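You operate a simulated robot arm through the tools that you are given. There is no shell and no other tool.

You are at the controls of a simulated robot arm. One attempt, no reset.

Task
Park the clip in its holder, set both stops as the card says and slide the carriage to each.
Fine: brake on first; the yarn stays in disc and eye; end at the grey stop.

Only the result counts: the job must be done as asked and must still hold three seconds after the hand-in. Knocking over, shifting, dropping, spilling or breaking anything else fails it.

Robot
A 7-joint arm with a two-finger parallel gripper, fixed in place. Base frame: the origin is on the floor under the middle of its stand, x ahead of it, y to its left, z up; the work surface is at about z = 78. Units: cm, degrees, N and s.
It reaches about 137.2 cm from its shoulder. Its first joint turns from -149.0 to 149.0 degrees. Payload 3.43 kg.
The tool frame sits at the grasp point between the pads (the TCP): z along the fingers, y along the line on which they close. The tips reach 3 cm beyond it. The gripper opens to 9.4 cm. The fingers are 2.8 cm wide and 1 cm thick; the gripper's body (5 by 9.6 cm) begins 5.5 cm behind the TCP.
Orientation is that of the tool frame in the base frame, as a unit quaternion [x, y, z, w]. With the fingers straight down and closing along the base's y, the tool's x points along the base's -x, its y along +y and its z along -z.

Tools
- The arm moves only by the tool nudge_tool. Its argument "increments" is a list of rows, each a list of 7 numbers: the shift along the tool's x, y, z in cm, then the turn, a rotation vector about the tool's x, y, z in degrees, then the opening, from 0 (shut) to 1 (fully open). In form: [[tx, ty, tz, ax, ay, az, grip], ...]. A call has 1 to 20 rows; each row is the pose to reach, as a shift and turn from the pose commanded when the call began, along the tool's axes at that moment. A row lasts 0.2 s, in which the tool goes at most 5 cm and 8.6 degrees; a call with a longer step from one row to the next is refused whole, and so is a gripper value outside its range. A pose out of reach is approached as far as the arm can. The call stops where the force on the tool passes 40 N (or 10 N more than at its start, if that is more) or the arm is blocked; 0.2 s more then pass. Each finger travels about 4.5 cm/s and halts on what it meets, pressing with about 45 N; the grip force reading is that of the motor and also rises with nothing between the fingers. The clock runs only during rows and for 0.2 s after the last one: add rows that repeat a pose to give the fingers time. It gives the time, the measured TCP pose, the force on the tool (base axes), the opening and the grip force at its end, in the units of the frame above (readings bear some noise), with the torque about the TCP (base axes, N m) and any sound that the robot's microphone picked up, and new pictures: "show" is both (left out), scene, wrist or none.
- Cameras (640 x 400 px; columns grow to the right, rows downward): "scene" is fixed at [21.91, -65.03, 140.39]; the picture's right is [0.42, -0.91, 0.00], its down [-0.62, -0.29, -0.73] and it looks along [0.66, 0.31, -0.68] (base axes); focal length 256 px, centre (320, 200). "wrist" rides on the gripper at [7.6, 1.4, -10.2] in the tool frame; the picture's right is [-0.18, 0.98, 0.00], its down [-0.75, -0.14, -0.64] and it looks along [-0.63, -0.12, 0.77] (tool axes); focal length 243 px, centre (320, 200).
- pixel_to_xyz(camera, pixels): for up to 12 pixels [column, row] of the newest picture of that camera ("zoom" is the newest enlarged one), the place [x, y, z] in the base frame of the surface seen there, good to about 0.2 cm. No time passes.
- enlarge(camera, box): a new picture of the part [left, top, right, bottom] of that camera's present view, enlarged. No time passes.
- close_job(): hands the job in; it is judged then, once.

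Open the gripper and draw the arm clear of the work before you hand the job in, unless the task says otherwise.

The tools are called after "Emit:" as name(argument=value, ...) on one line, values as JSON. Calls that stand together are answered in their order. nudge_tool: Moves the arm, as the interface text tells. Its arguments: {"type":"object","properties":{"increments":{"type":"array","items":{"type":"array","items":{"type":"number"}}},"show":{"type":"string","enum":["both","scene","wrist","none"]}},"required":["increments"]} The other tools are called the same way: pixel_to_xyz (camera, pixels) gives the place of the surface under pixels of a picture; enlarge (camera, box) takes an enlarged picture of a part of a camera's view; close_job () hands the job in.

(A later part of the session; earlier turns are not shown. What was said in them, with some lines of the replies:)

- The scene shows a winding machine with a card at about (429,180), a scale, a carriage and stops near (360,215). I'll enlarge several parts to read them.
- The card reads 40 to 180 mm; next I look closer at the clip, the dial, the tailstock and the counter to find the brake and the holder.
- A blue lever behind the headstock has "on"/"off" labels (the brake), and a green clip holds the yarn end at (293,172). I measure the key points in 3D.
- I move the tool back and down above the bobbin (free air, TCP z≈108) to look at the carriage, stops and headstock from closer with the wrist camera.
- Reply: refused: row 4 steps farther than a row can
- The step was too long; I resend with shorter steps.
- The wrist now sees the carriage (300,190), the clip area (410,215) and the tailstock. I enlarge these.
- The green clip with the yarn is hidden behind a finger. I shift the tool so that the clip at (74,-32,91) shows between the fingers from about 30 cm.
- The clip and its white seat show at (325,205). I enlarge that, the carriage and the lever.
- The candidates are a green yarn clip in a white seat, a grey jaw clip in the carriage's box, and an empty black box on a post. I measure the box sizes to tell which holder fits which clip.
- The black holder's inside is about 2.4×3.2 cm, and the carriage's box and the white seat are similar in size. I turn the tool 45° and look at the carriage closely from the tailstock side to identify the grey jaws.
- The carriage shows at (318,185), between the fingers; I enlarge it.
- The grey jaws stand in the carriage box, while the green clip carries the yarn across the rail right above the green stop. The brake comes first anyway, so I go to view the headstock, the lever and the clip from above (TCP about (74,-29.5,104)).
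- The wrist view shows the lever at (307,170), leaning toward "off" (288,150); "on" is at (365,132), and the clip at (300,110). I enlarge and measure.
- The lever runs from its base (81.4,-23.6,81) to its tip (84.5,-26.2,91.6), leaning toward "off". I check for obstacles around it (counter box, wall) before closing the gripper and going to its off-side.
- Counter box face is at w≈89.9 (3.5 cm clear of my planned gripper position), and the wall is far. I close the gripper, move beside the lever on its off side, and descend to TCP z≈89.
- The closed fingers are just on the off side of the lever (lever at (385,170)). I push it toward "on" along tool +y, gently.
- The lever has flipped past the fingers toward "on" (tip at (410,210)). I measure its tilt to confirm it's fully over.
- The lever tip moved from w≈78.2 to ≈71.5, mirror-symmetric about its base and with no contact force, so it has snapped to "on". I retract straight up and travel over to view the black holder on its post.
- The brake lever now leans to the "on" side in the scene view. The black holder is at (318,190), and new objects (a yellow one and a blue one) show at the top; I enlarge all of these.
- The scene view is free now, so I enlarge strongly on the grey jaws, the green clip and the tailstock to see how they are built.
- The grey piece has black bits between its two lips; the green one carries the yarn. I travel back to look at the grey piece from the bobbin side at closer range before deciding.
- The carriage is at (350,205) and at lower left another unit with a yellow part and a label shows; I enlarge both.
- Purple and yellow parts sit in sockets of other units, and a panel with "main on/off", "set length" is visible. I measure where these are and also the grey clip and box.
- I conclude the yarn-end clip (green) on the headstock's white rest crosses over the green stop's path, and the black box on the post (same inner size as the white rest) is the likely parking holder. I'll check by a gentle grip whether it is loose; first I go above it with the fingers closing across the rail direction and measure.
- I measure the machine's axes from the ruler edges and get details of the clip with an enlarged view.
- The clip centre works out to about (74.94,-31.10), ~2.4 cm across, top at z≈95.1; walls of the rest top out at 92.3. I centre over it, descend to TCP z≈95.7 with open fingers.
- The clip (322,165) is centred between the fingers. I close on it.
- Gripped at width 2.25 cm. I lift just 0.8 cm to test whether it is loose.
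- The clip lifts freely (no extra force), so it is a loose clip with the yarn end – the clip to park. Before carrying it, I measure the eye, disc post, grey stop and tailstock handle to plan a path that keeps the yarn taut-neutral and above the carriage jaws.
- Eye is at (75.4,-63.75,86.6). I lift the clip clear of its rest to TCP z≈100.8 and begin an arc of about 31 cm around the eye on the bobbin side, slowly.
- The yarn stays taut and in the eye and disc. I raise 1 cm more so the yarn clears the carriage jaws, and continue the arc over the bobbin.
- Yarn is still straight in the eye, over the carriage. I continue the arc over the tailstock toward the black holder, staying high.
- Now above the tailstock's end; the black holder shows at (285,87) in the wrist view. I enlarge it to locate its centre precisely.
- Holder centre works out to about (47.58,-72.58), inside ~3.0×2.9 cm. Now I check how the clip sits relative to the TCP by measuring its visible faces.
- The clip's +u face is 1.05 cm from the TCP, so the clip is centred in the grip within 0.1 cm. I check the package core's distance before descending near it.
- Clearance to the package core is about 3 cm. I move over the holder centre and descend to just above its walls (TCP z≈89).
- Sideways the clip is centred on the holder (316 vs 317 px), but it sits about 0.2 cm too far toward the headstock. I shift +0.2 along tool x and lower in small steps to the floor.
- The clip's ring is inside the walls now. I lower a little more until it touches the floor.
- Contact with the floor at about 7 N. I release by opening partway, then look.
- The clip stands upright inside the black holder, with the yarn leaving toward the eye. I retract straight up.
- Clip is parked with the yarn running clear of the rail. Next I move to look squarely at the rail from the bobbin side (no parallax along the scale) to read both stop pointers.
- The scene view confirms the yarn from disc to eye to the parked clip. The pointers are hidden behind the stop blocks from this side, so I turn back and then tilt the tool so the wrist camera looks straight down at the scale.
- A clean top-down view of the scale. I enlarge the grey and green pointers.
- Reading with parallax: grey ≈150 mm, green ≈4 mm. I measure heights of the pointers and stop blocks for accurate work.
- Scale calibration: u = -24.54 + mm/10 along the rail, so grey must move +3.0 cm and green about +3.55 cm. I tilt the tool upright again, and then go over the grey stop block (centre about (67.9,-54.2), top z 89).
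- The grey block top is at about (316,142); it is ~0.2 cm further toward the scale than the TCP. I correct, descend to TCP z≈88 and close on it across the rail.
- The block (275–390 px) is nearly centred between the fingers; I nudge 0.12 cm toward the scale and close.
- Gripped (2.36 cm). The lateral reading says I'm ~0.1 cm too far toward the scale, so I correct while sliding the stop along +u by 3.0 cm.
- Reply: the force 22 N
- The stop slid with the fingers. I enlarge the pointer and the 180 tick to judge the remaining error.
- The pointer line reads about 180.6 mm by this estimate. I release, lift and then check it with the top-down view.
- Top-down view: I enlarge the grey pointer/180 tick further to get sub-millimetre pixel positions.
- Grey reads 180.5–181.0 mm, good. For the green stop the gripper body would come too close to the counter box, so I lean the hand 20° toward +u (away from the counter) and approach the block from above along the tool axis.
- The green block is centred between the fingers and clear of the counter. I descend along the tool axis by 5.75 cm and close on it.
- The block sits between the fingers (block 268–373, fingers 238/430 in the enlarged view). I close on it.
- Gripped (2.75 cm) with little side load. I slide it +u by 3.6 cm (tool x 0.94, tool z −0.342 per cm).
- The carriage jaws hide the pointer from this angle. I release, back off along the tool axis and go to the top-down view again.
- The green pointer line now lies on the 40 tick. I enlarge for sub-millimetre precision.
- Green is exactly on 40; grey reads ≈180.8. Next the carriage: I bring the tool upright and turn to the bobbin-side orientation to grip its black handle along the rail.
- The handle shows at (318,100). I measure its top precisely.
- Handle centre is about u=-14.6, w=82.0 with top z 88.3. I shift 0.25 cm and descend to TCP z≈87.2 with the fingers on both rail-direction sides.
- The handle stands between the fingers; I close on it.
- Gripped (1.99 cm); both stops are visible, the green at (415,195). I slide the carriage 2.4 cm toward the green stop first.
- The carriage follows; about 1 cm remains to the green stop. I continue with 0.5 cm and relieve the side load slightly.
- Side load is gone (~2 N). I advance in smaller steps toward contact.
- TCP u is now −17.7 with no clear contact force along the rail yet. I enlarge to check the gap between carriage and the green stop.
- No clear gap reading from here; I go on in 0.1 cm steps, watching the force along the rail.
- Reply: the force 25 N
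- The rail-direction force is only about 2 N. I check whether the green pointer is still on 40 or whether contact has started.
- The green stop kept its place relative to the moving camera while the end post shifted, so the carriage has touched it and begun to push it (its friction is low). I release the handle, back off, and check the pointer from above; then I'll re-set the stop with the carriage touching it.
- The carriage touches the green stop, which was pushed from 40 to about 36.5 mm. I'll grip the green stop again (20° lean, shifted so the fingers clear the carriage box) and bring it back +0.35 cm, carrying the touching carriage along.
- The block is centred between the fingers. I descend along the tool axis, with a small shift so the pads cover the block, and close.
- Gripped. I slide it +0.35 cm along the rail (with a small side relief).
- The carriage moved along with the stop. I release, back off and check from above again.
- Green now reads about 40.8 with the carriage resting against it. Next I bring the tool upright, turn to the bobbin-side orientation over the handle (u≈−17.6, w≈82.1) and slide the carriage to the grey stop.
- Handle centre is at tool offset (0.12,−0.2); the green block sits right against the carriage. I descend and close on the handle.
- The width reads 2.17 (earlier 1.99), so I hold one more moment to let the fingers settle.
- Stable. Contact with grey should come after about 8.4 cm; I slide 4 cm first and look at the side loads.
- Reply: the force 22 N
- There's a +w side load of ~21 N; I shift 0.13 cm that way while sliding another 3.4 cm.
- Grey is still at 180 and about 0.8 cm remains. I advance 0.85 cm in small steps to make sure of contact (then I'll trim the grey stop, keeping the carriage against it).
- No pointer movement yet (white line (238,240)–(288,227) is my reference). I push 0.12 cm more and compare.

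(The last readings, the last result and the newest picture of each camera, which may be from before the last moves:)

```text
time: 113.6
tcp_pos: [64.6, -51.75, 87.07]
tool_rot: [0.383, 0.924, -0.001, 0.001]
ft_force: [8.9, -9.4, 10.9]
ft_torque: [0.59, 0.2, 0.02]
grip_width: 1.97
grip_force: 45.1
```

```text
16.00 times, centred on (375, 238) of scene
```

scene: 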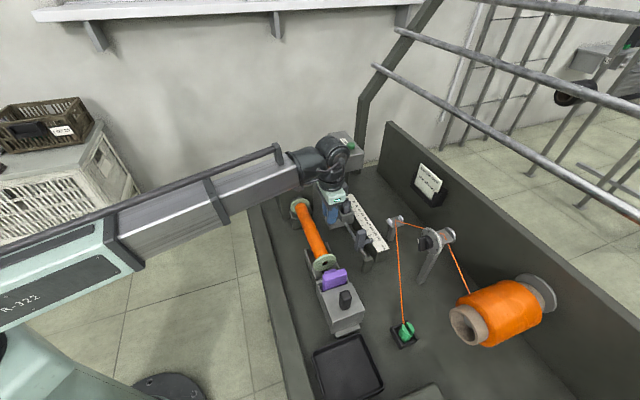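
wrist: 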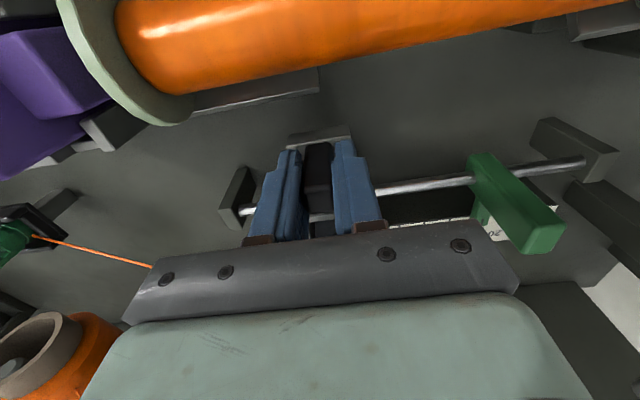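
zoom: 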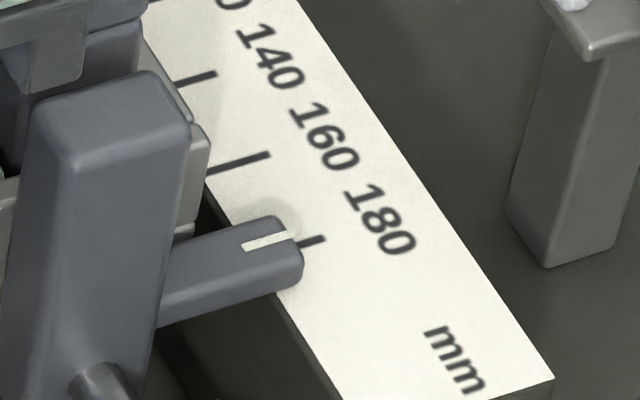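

The pointer moved about 1.7 mm, so the carriage is against the grey stop. I release the handle, retreat and take a top-down view right over the grey pointer.

Emit:
nudge_tool(increments=[[0, 0, 0, 0, 0, 0, 0.25], [0, 0, 0, 0, 0, 0, 0.35], [0, 0, 0, 0, 0, 0, 0.45], [0, 0, 0, 0, 0, 0, 0.45], [0, 0, -2, 0, 0, 0, 0.45], [0, 0, -5, 0, 0, 0, 0.45], [0, 0, -9, 0, 0, 0, 0.6], [0, 0, -12, 0, 0, 0, 0.8]], show="none")

Emit:
nudge_tool(increments=[[-0.2, -0.1, 0, 0, 0, -8.2, 1], [-0.4, -0.2, 0, 0, 0, -16.4, 1], [-0.6, -0.3, 0, 0, 0, -24.6, 1], [-0.8, -0.4, 0, 0, 0, -32.8, 1], [-1, -0.5, 0, 0, 0, -41, 1], [-1.2, -0.6, 0, 0, 0, -49.2, 1], [-1.4, -0.7, 0, 0, 0, -57.4, 1], [-1.5, -0.8, 0, 0, 0, -65.6, 1], [-1.6, -0.9, 0, 0, 0, -73.8, 1], [-1.7, -1, 0, 0, 0, -82, 1], [-1.7, -1.1, 0, 0, 0, -90, 1], [-1.7, -1.1, 0, 0, 0, -90, 1]], show="none")

Emit:
nudge_tool(increments=[[0, 0, 0, 0, 8, 0, 1], [0, 0, 0, 0, 16, 0, 1], [0, 0, 0, 0, 24, 0, 1], [0, 0, 0, 0, 32, 0, 1], [0, 0, 0, 0, 39.3, 0, 1], [0, 0, 0, 0, 39.3, 0, 1]])

Emit:
enlarge(camera="wrist", box=[240, 120, 380, 230])

```text
time: 115.4
tcp_pos: [64.66, -51.68, 99.12]
tool_rot: [0.383, 0.924, 0.0, 0.0]
ft_force: [0.0, -0.5, 0.2]
ft_torque: [0.03, 0.02, 0.0]
grip_width: 7.51
grip_force: 0.0
```

```text
time: 118.0
tcp_pos: [64.95, -53.62, 99.1]
tool_rot: [-0.384, 0.923, 0.0, 0.001]
ft_force: [-0.2, 0.0, -0.1]
ft_torque: [-0.02, -0.01, 0.02]
grip_width: 9.41
grip_force: 0.1
```

```text
time: 119.4
tcp_pos: [65.03, -53.62, 99.13]
tool_rot: [-0.36, 0.87, -0.129, -0.312]
ft_force: [0.1, 0.7, 0.8]
ft_torque: [0.01, -0.01, 0.0]
grip_width: 9.39
grip_force: 0.1
```

scene: 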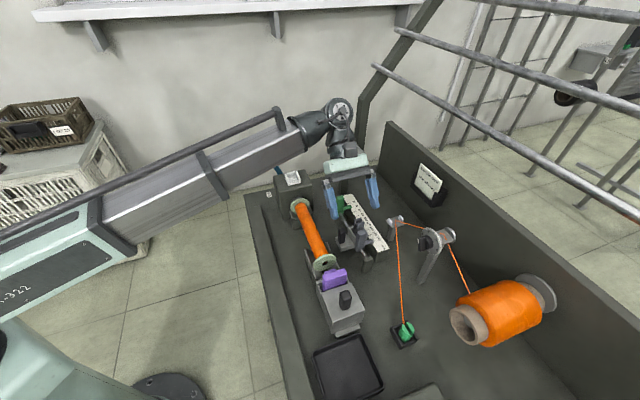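
wrist: 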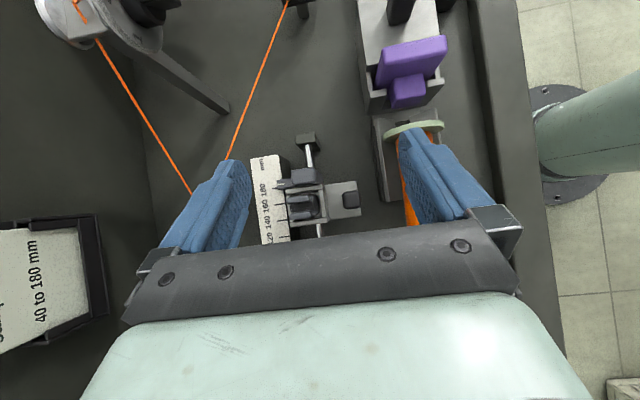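

```text
3.64 times, centred on (310, 175) of wrist
```

zoom: 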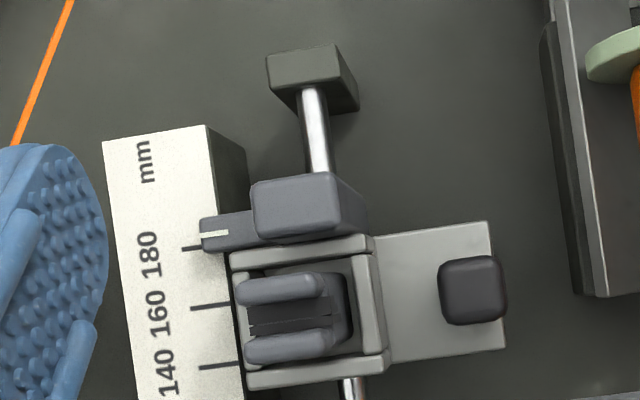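

I enlarge the grey pointer and the 180 tick, now almost directly below the camera.

Emit:
enlarge(camera="wrist", box=[260, 170, 300, 200])

Emit:
enlarge(camera="wrist", box=[280, 165, 340, 205])

```text
13.33 times, centred on (280, 185) of wrist
```

zoom: 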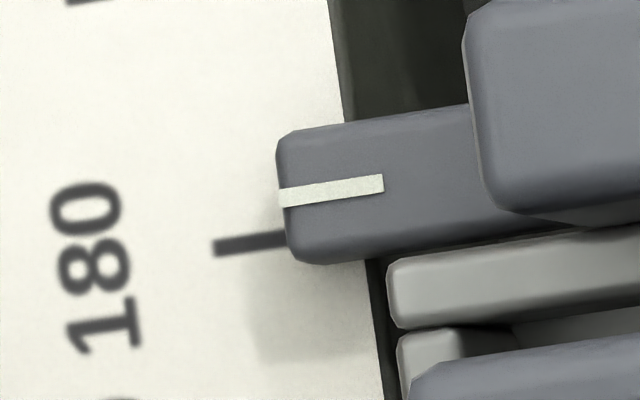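

```text
10.00 times, centred on (310, 185) of wrist
```

zoom: 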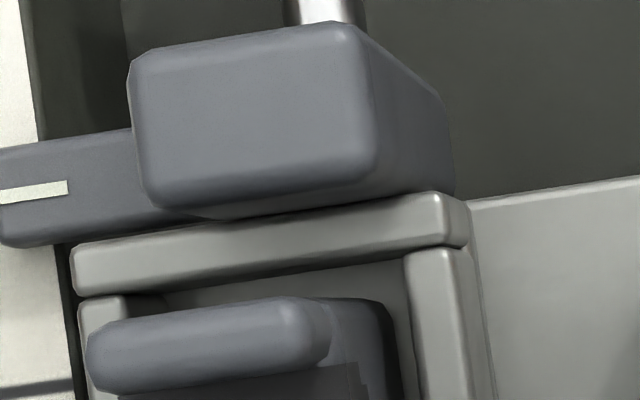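

Grey reads ≈182.9 with the carriage against it. I go upright, and approach the grey block again—shifted toward +u and a bit higher so the fingers clear the carriage box—to pull it back 0.29 cm together with the carriage.

Emit:
nudge_tool(increments=[[0, 0, 0, 0, -8, 0, 0.8], [0, 0, 0, 0, -16, 0, 0.6], [0, 0, 0, 0, -24, 0, 0.5], [0, 0, 0, 0, -32, 0, 0.5], [0, 0, 0, 0, -39.3, 0, 0.5], [0, 0, 0, 0, -39.3, 0, 0.5]], show="none")

Emit:
nudge_tool(increments=[[0.8, -0.8, 1.5, 0, 0, 0, 0.5], [1.6, -1.6, 3, 0, 0, 0, 0.5], [2.47, -2.46, 5, 0, 0, 0, 0.5], [2.47, -2.46, 5, 0, 0, 0, 0.5]])

Emit:
enlarge(camera="wrist", box=[230, 80, 400, 220])

```text
time: 120.8
tcp_pos: [64.94, -53.58, 99.25]
tool_rot: [-0.382, 0.924, 0.0, 0.001]
ft_force: [0.1, -0.2, 0.1]
ft_torque: [-0.02, 0.0, 0.03]
grip_width: 4.7
grip_force: 0.0
```

```text
time: 121.8
tcp_pos: [65.02, -56.91, 94.06]
tool_rot: [-0.383, 0.924, 0.0, 0.0]
ft_force: [0.8, 0.2, 0.0]
ft_torque: [0.0, 0.01, 0.0]
grip_width: 4.69
grip_force: 0.0
```

scene: 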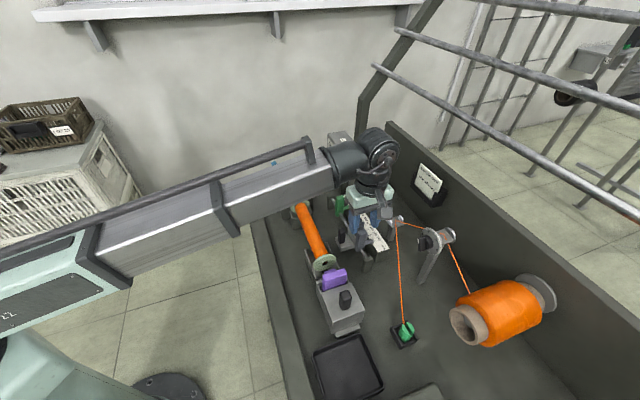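
wrist: 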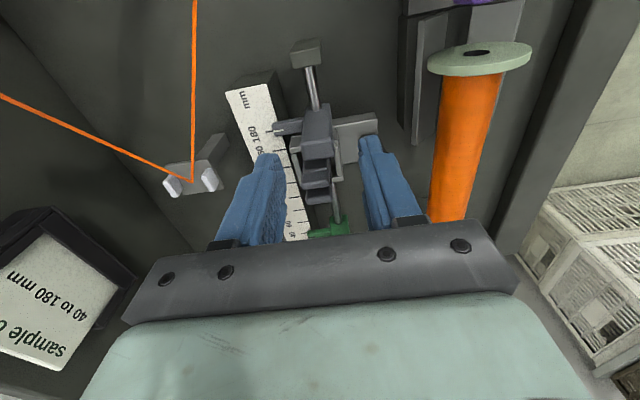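

```text
2.86 times, centred on (315, 150) of wrist
```

zoom: 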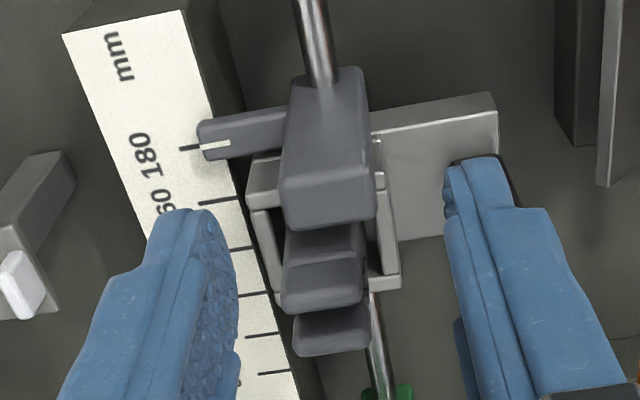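

Everything is lined up; I descend to TCP z≈89.0, just clearing the carriage box, and close on the block.

Emit:
nudge_tool(increments=[[0.15, -0.13, 1.5, 0, 0, 0, 0.5], [0.15, -0.13, 3, 0, 0, 0, 0.5], [0.15, -0.13, 4.2, 0, 0, 0, 0.5], [0.15, -0.13, 5.05, 0, 0, 0, 0.5], [0.15, -0.13, 5.05, 0, 0, 0, 0.4], [0.15, -0.13, 5.05, 0, 0, 0, 0.3], [0.15, -0.13, 5.05, 0, 0, 0, 0.2], [0.15, -0.13, 5.05, 0, 0, 0, 0.1], [0.15, -0.13, 5.05, 0, 0, 0, 0.1]])

Emit:
enlarge(camera="wrist", box=[220, 90, 400, 230])

```text
time: 123.8
tcp_pos: [65.01, -57.41, 88.99]
tool_rot: [-0.383, 0.924, 0.001, 0.0]
ft_force: [-2.3, 2.3, -3.7]
ft_torque: [-0.03, 0.01, 0.06]
grip_width: 2.77
grip_force: 44.7
```

scene: 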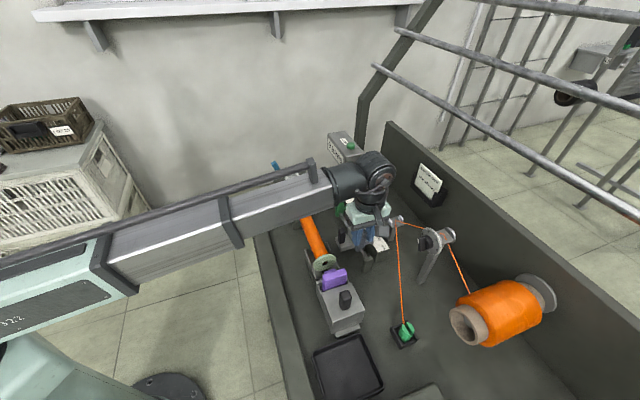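
wrist: 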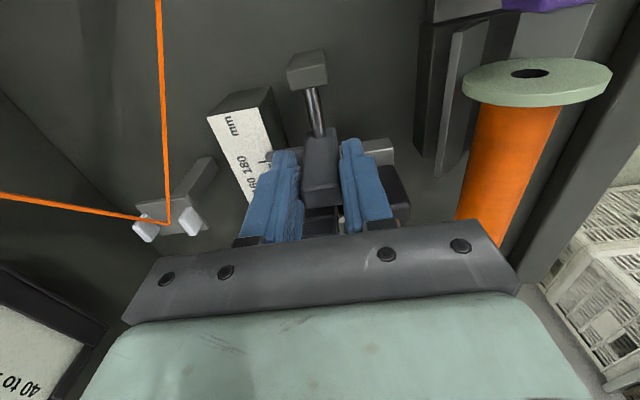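

```text
2.86 times, centred on (310, 160) of wrist
```

zoom: 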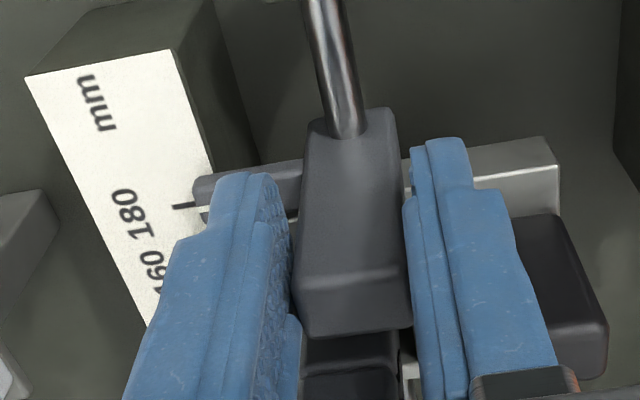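

Gripped with negligible side load. I pull it −0.29 cm along the rail, which also pushes the touching carriage back.

Emit:
nudge_tool(increments=[[-0.08, 0, 0, 0, 0, 0, 0.1], [-0.16, 0, 0, 0, 0, 0, 0.1], [-0.24, 0, 0, 0, 0, 0, 0.1], [-0.29, 0, 0, 0, 0, 0, 0.1], [-0.29, 0, 0, 0, 0, 0, 0.1]], show="wrist")

Emit:
enlarge(camera="scene", box=[360, 225, 390, 250])

```text
time: 125.0
tcp_pos: [65.18, -57.14, 89.05]
tool_rot: [-0.383, 0.924, -0.001, 0.0]
ft_force: [-0.2, -0.1, -4.5]
ft_torque: [-0.28, 0.29, -0.05]
grip_width: 2.75
grip_force: 44.5
```

wrist: 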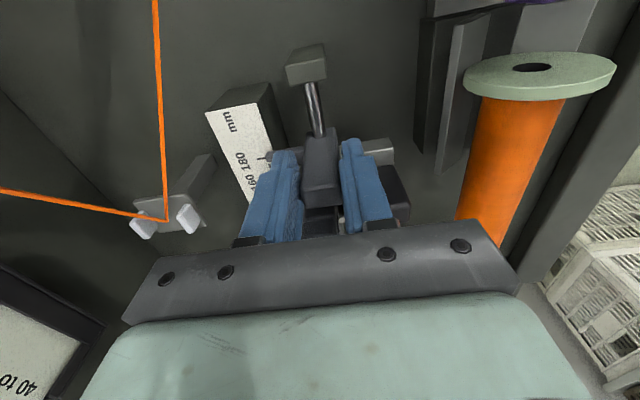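

```text
16.00 times, centred on (375, 238) of scene
```

zoom: 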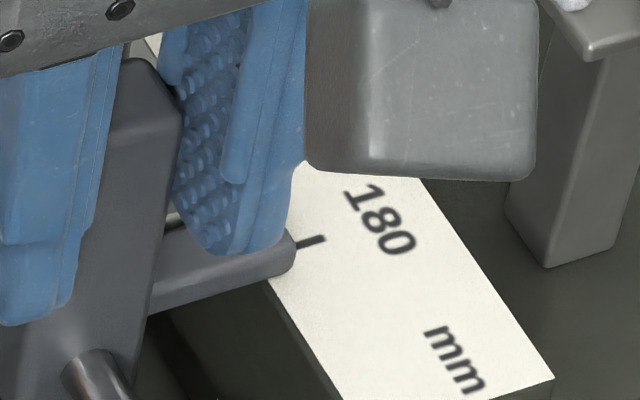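

Moved. I release gently, rise and check from above again.

Emit:
nudge_tool(increments=[[0, 0, 0, 0, 0, 0, 0.3], [0, 0, 0, 0, 0, 0, 0.4], [0, 0, 0, 0, 0, 0, 0.5], [0, 0, 0, 0, 0, 0, 0.5], [0, 0, -2, 0, 0, 0, 0.5], [0, 0, -5, 0, 0, 0, 0.6], [-0.8, 0.8, -7.5, 0, 0, 0, 0.8], [-1.6, 1.6, -10, 0, 0, 0, 1], [-2.4, 2.5, -10, 0, 0, 0, 1], [-2.4, 2.5, -10, 0, 0, 0, 1]], show="none")

Emit:
nudge_tool(increments=[[0, 0, 0, 0, 8, 0, 1], [0, 0, 0, 0, 16, 0, 1], [0, 0, 0, 0, 24, 0, 1], [0, 0, 0, 0, 32, 0, 1], [0, 0, 0, 0, 39.3, 0, 1], [0, 0, 0, 0, 39.3, 0, 1]])

Emit:
enlarge(camera="wrist", box=[240, 120, 380, 230])

Emit:
enlarge(camera="wrist", box=[260, 170, 300, 200])

```text
time: 127.2
tcp_pos: [64.96, -53.64, 98.98]
tool_rot: [-0.382, 0.924, 0.0, 0.001]
ft_force: [-0.8, -0.4, 0.3]
ft_torque: [0.0, 0.01, 0.02]
grip_width: 9.42
grip_force: 0.0
```

```text
time: 128.6
tcp_pos: [65.04, -53.65, 99.11]
tool_rot: [-0.36, 0.87, -0.129, -0.312]
ft_force: [0.8, 0.1, 0.2]
ft_torque: [0.01, -0.02, 0.03]
grip_width: 9.39
grip_force: 0.1
```

scene: 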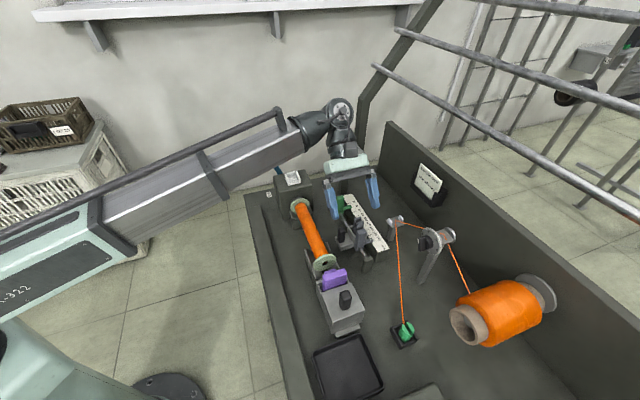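
wrist: 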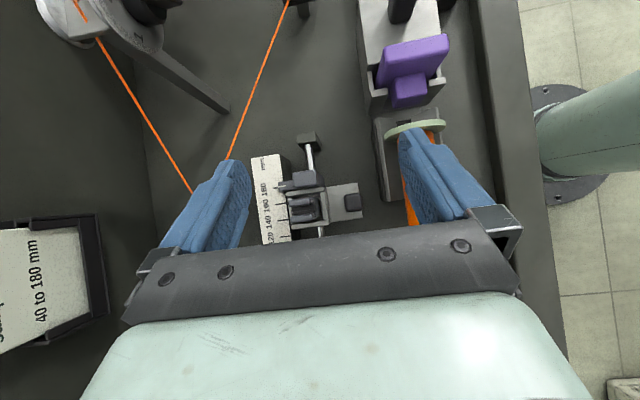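

```text
3.64 times, centred on (310, 175) of wrist
```

zoom: 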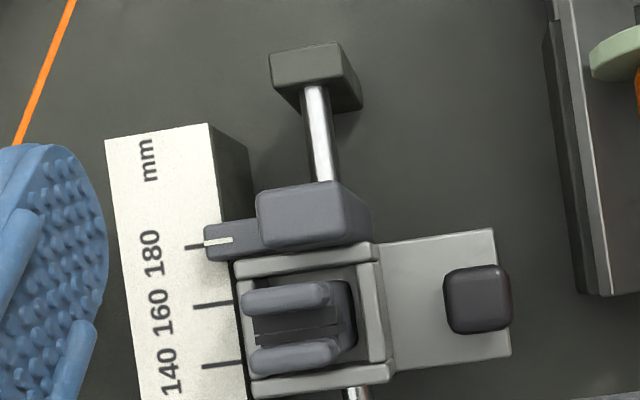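

```text
13.33 times, centred on (280, 185) of wrist
```

zoom: 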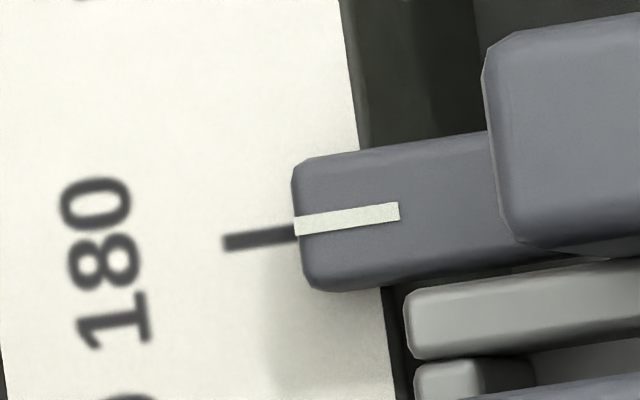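

Grey now reads ≈179.8 mm with the carriage right against it. I move along to re-check the green pointer from directly above.

Emit:
nudge_tool(increments=[[-2.13, 0, -1.74, 0, 0, 0, 1], [-4.26, 0, -3.48, 0, 0, 0, 1], [-6.4, 0, -5.23, 0, 0, 0, 1], [-8.51, 0, -6.97, 0, 0, 0, 1], [-8.51, 0, -6.97, 0, 0, 0, 1]])

Emit:
enlarge(camera="wrist", box=[265, 190, 305, 220])

Emit:
enlarge(camera="wrist", box=[230, 40, 390, 240])

```text
time: 129.8
tcp_pos: [72.86, -45.78, 99.13]
tool_rot: [-0.36, 0.87, -0.128, -0.311]
ft_force: [0.3, 0.0, -0.3]
ft_torque: [0.01, 0.04, 0.01]
grip_width: 9.39
grip_force: 0.1
```

scene: 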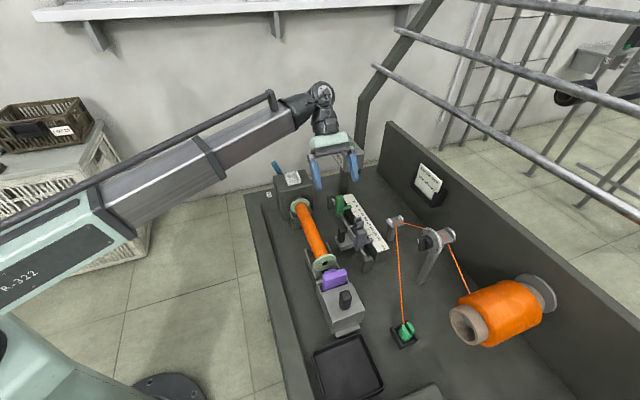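
wrist: 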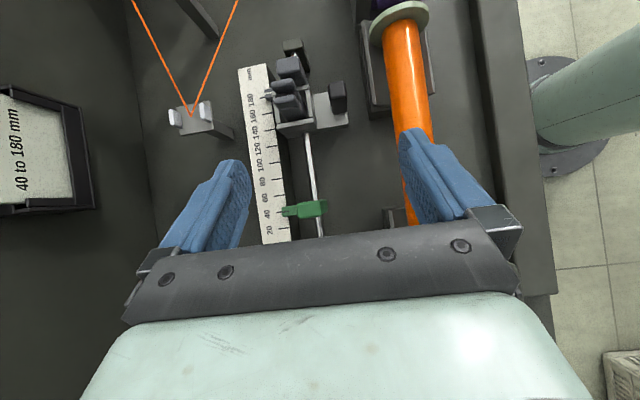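

```text
13.33 times, centred on (285, 205) of wrist
```

zoom: 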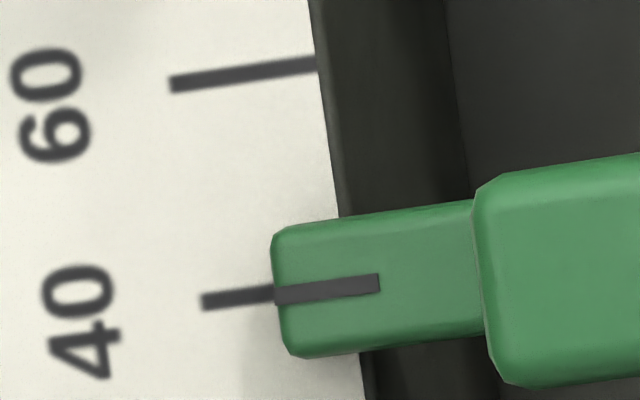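

```text
2.00 times, centred on (310, 140) of wrist
```

zoom: 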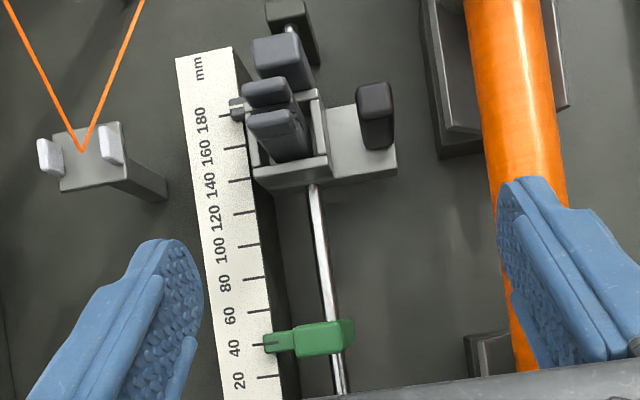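

Green reads ≈40.2, grey ≈179.8, the carriage is against grey, and the yarn is in the eye. I draw the arm up and away from the work and straighten the tool.

Emit:
nudge_tool(increments=[[1.9, 0, -2.32, 0, 0, 0, 1], [3.8, 0, -4.64, 0, 0, 0, 1], [5.7, 0, -6.97, 0, 0, 0, 1], [7.6, 0, -9.29, 0, 0, 0, 1], [9.5, 0, -11.6, 0, -8, 0, 1], [9.5, 3, -11.6, 0, -16, 0, 1], [9.5, 6, -11.6, 0, -24, 0, 1], [9.5, 9, -11.6, 0, -32, 0, 1], [9.5, 12, -11.6, 0, -39.3, 0, 1], [9.5, 15, -11.6, 0, -39.3, 0, 1], [9.5, 18, -11.6, 0, -39.3, 0, 1], [9.5, 18, -11.6, 0, -39.3, 0, 1]])

Emit:
enlarge(camera="scene", box=[320, 180, 480, 360])

Emit:
enlarge(camera="scene", box=[385, 305, 425, 355])

Emit:
enlarge(camera="scene", box=[330, 185, 400, 260])

Emit:
enlarge(camera="scene", box=[255, 140, 335, 220])

```text
time: 132.4
tcp_pos: [61.02, -33.77, 112.17]
tool_rot: [-0.382, 0.924, -0.008, 0.006]
ft_force: [0.2, 0.3, -0.4]
ft_torque: [0.01, 0.02, 0.0]
grip_width: 9.41
grip_force: 0.0
out of reach, approached as far as the arm can: row 5, 6, 7, 8, 10, 11, 12
```

scene: 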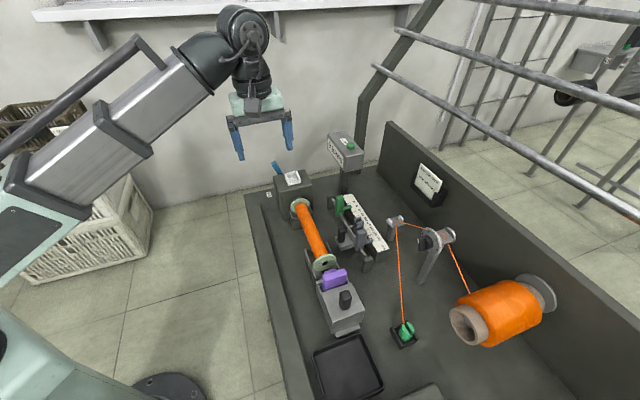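
wrist: 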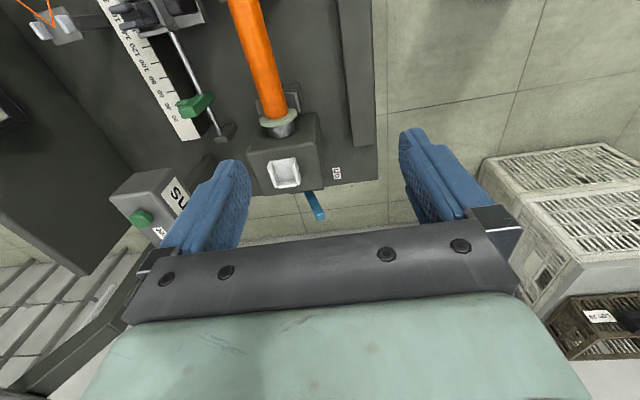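

```text
2.22 times, centred on (400, 270) of scene
```

zoom: 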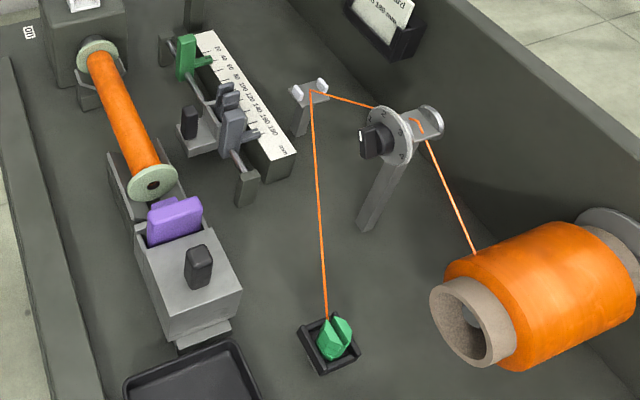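

```text
8.00 times, centred on (405, 330) of scene
```

zoom: 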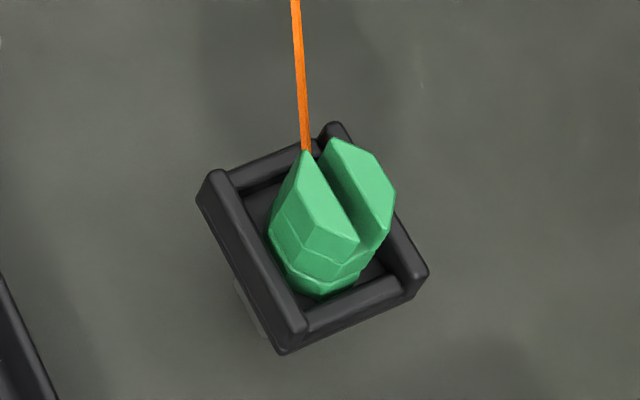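

```text
5.33 times, centred on (365, 222) of scene
```

zoom: 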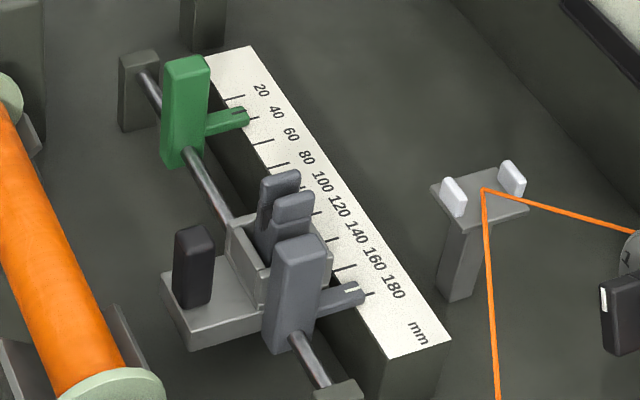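

```text
5.00 times, centred on (295, 180) of scene
```

zoom: 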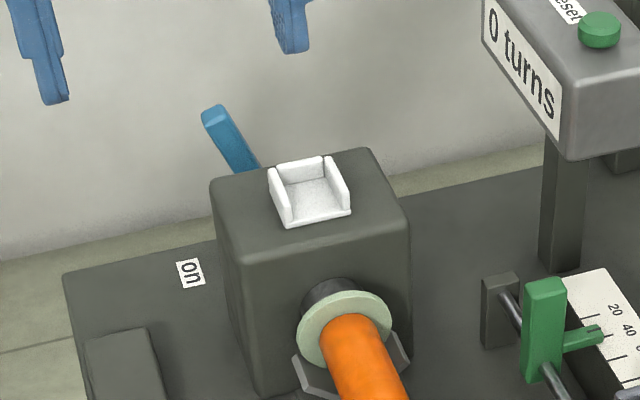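

All checks hold: brake lever on, clip upright in the black holder, yarn in disc and eye, green on 40, grey on 180 with the carriage against it, gripper open and the arm clear. I hand the job in.

Emit:
close_job()

```text
The job is handed in.
```

I handed the job in with every step done, though two points carry some doubt. In the final pictures:

- **Brake:** I moved it to "on" before touching anything else.
- **Clip:** The green clip with the yarn end stands upright in the black holder on the post. It started on the white rest on top of the headstock. The black holder is not labelled; I chose it because it was empty and had the same inner size as the white rest.
- **Yarn:** It still runs through the disc and the eye.
- **Stops:** From above, green reads about 40.2 mm and grey about 179.8 mm, against the card's 40 to 180 mm.
- **Carriage:** I slid it to the green stop and then to the grey stop, and it now rests against grey.
- **Arm:** The gripper is open and drawn clear of the work.

**Stops moved on contact:** They slide easily, so the carriage pushed each one a few millimetres when it touched. I set each one back with the carriage still against it. When the carriage was at green, the grey stop was still at about 181 mm. I only trimmed it to 179.8 mm once the carriage had reached it.
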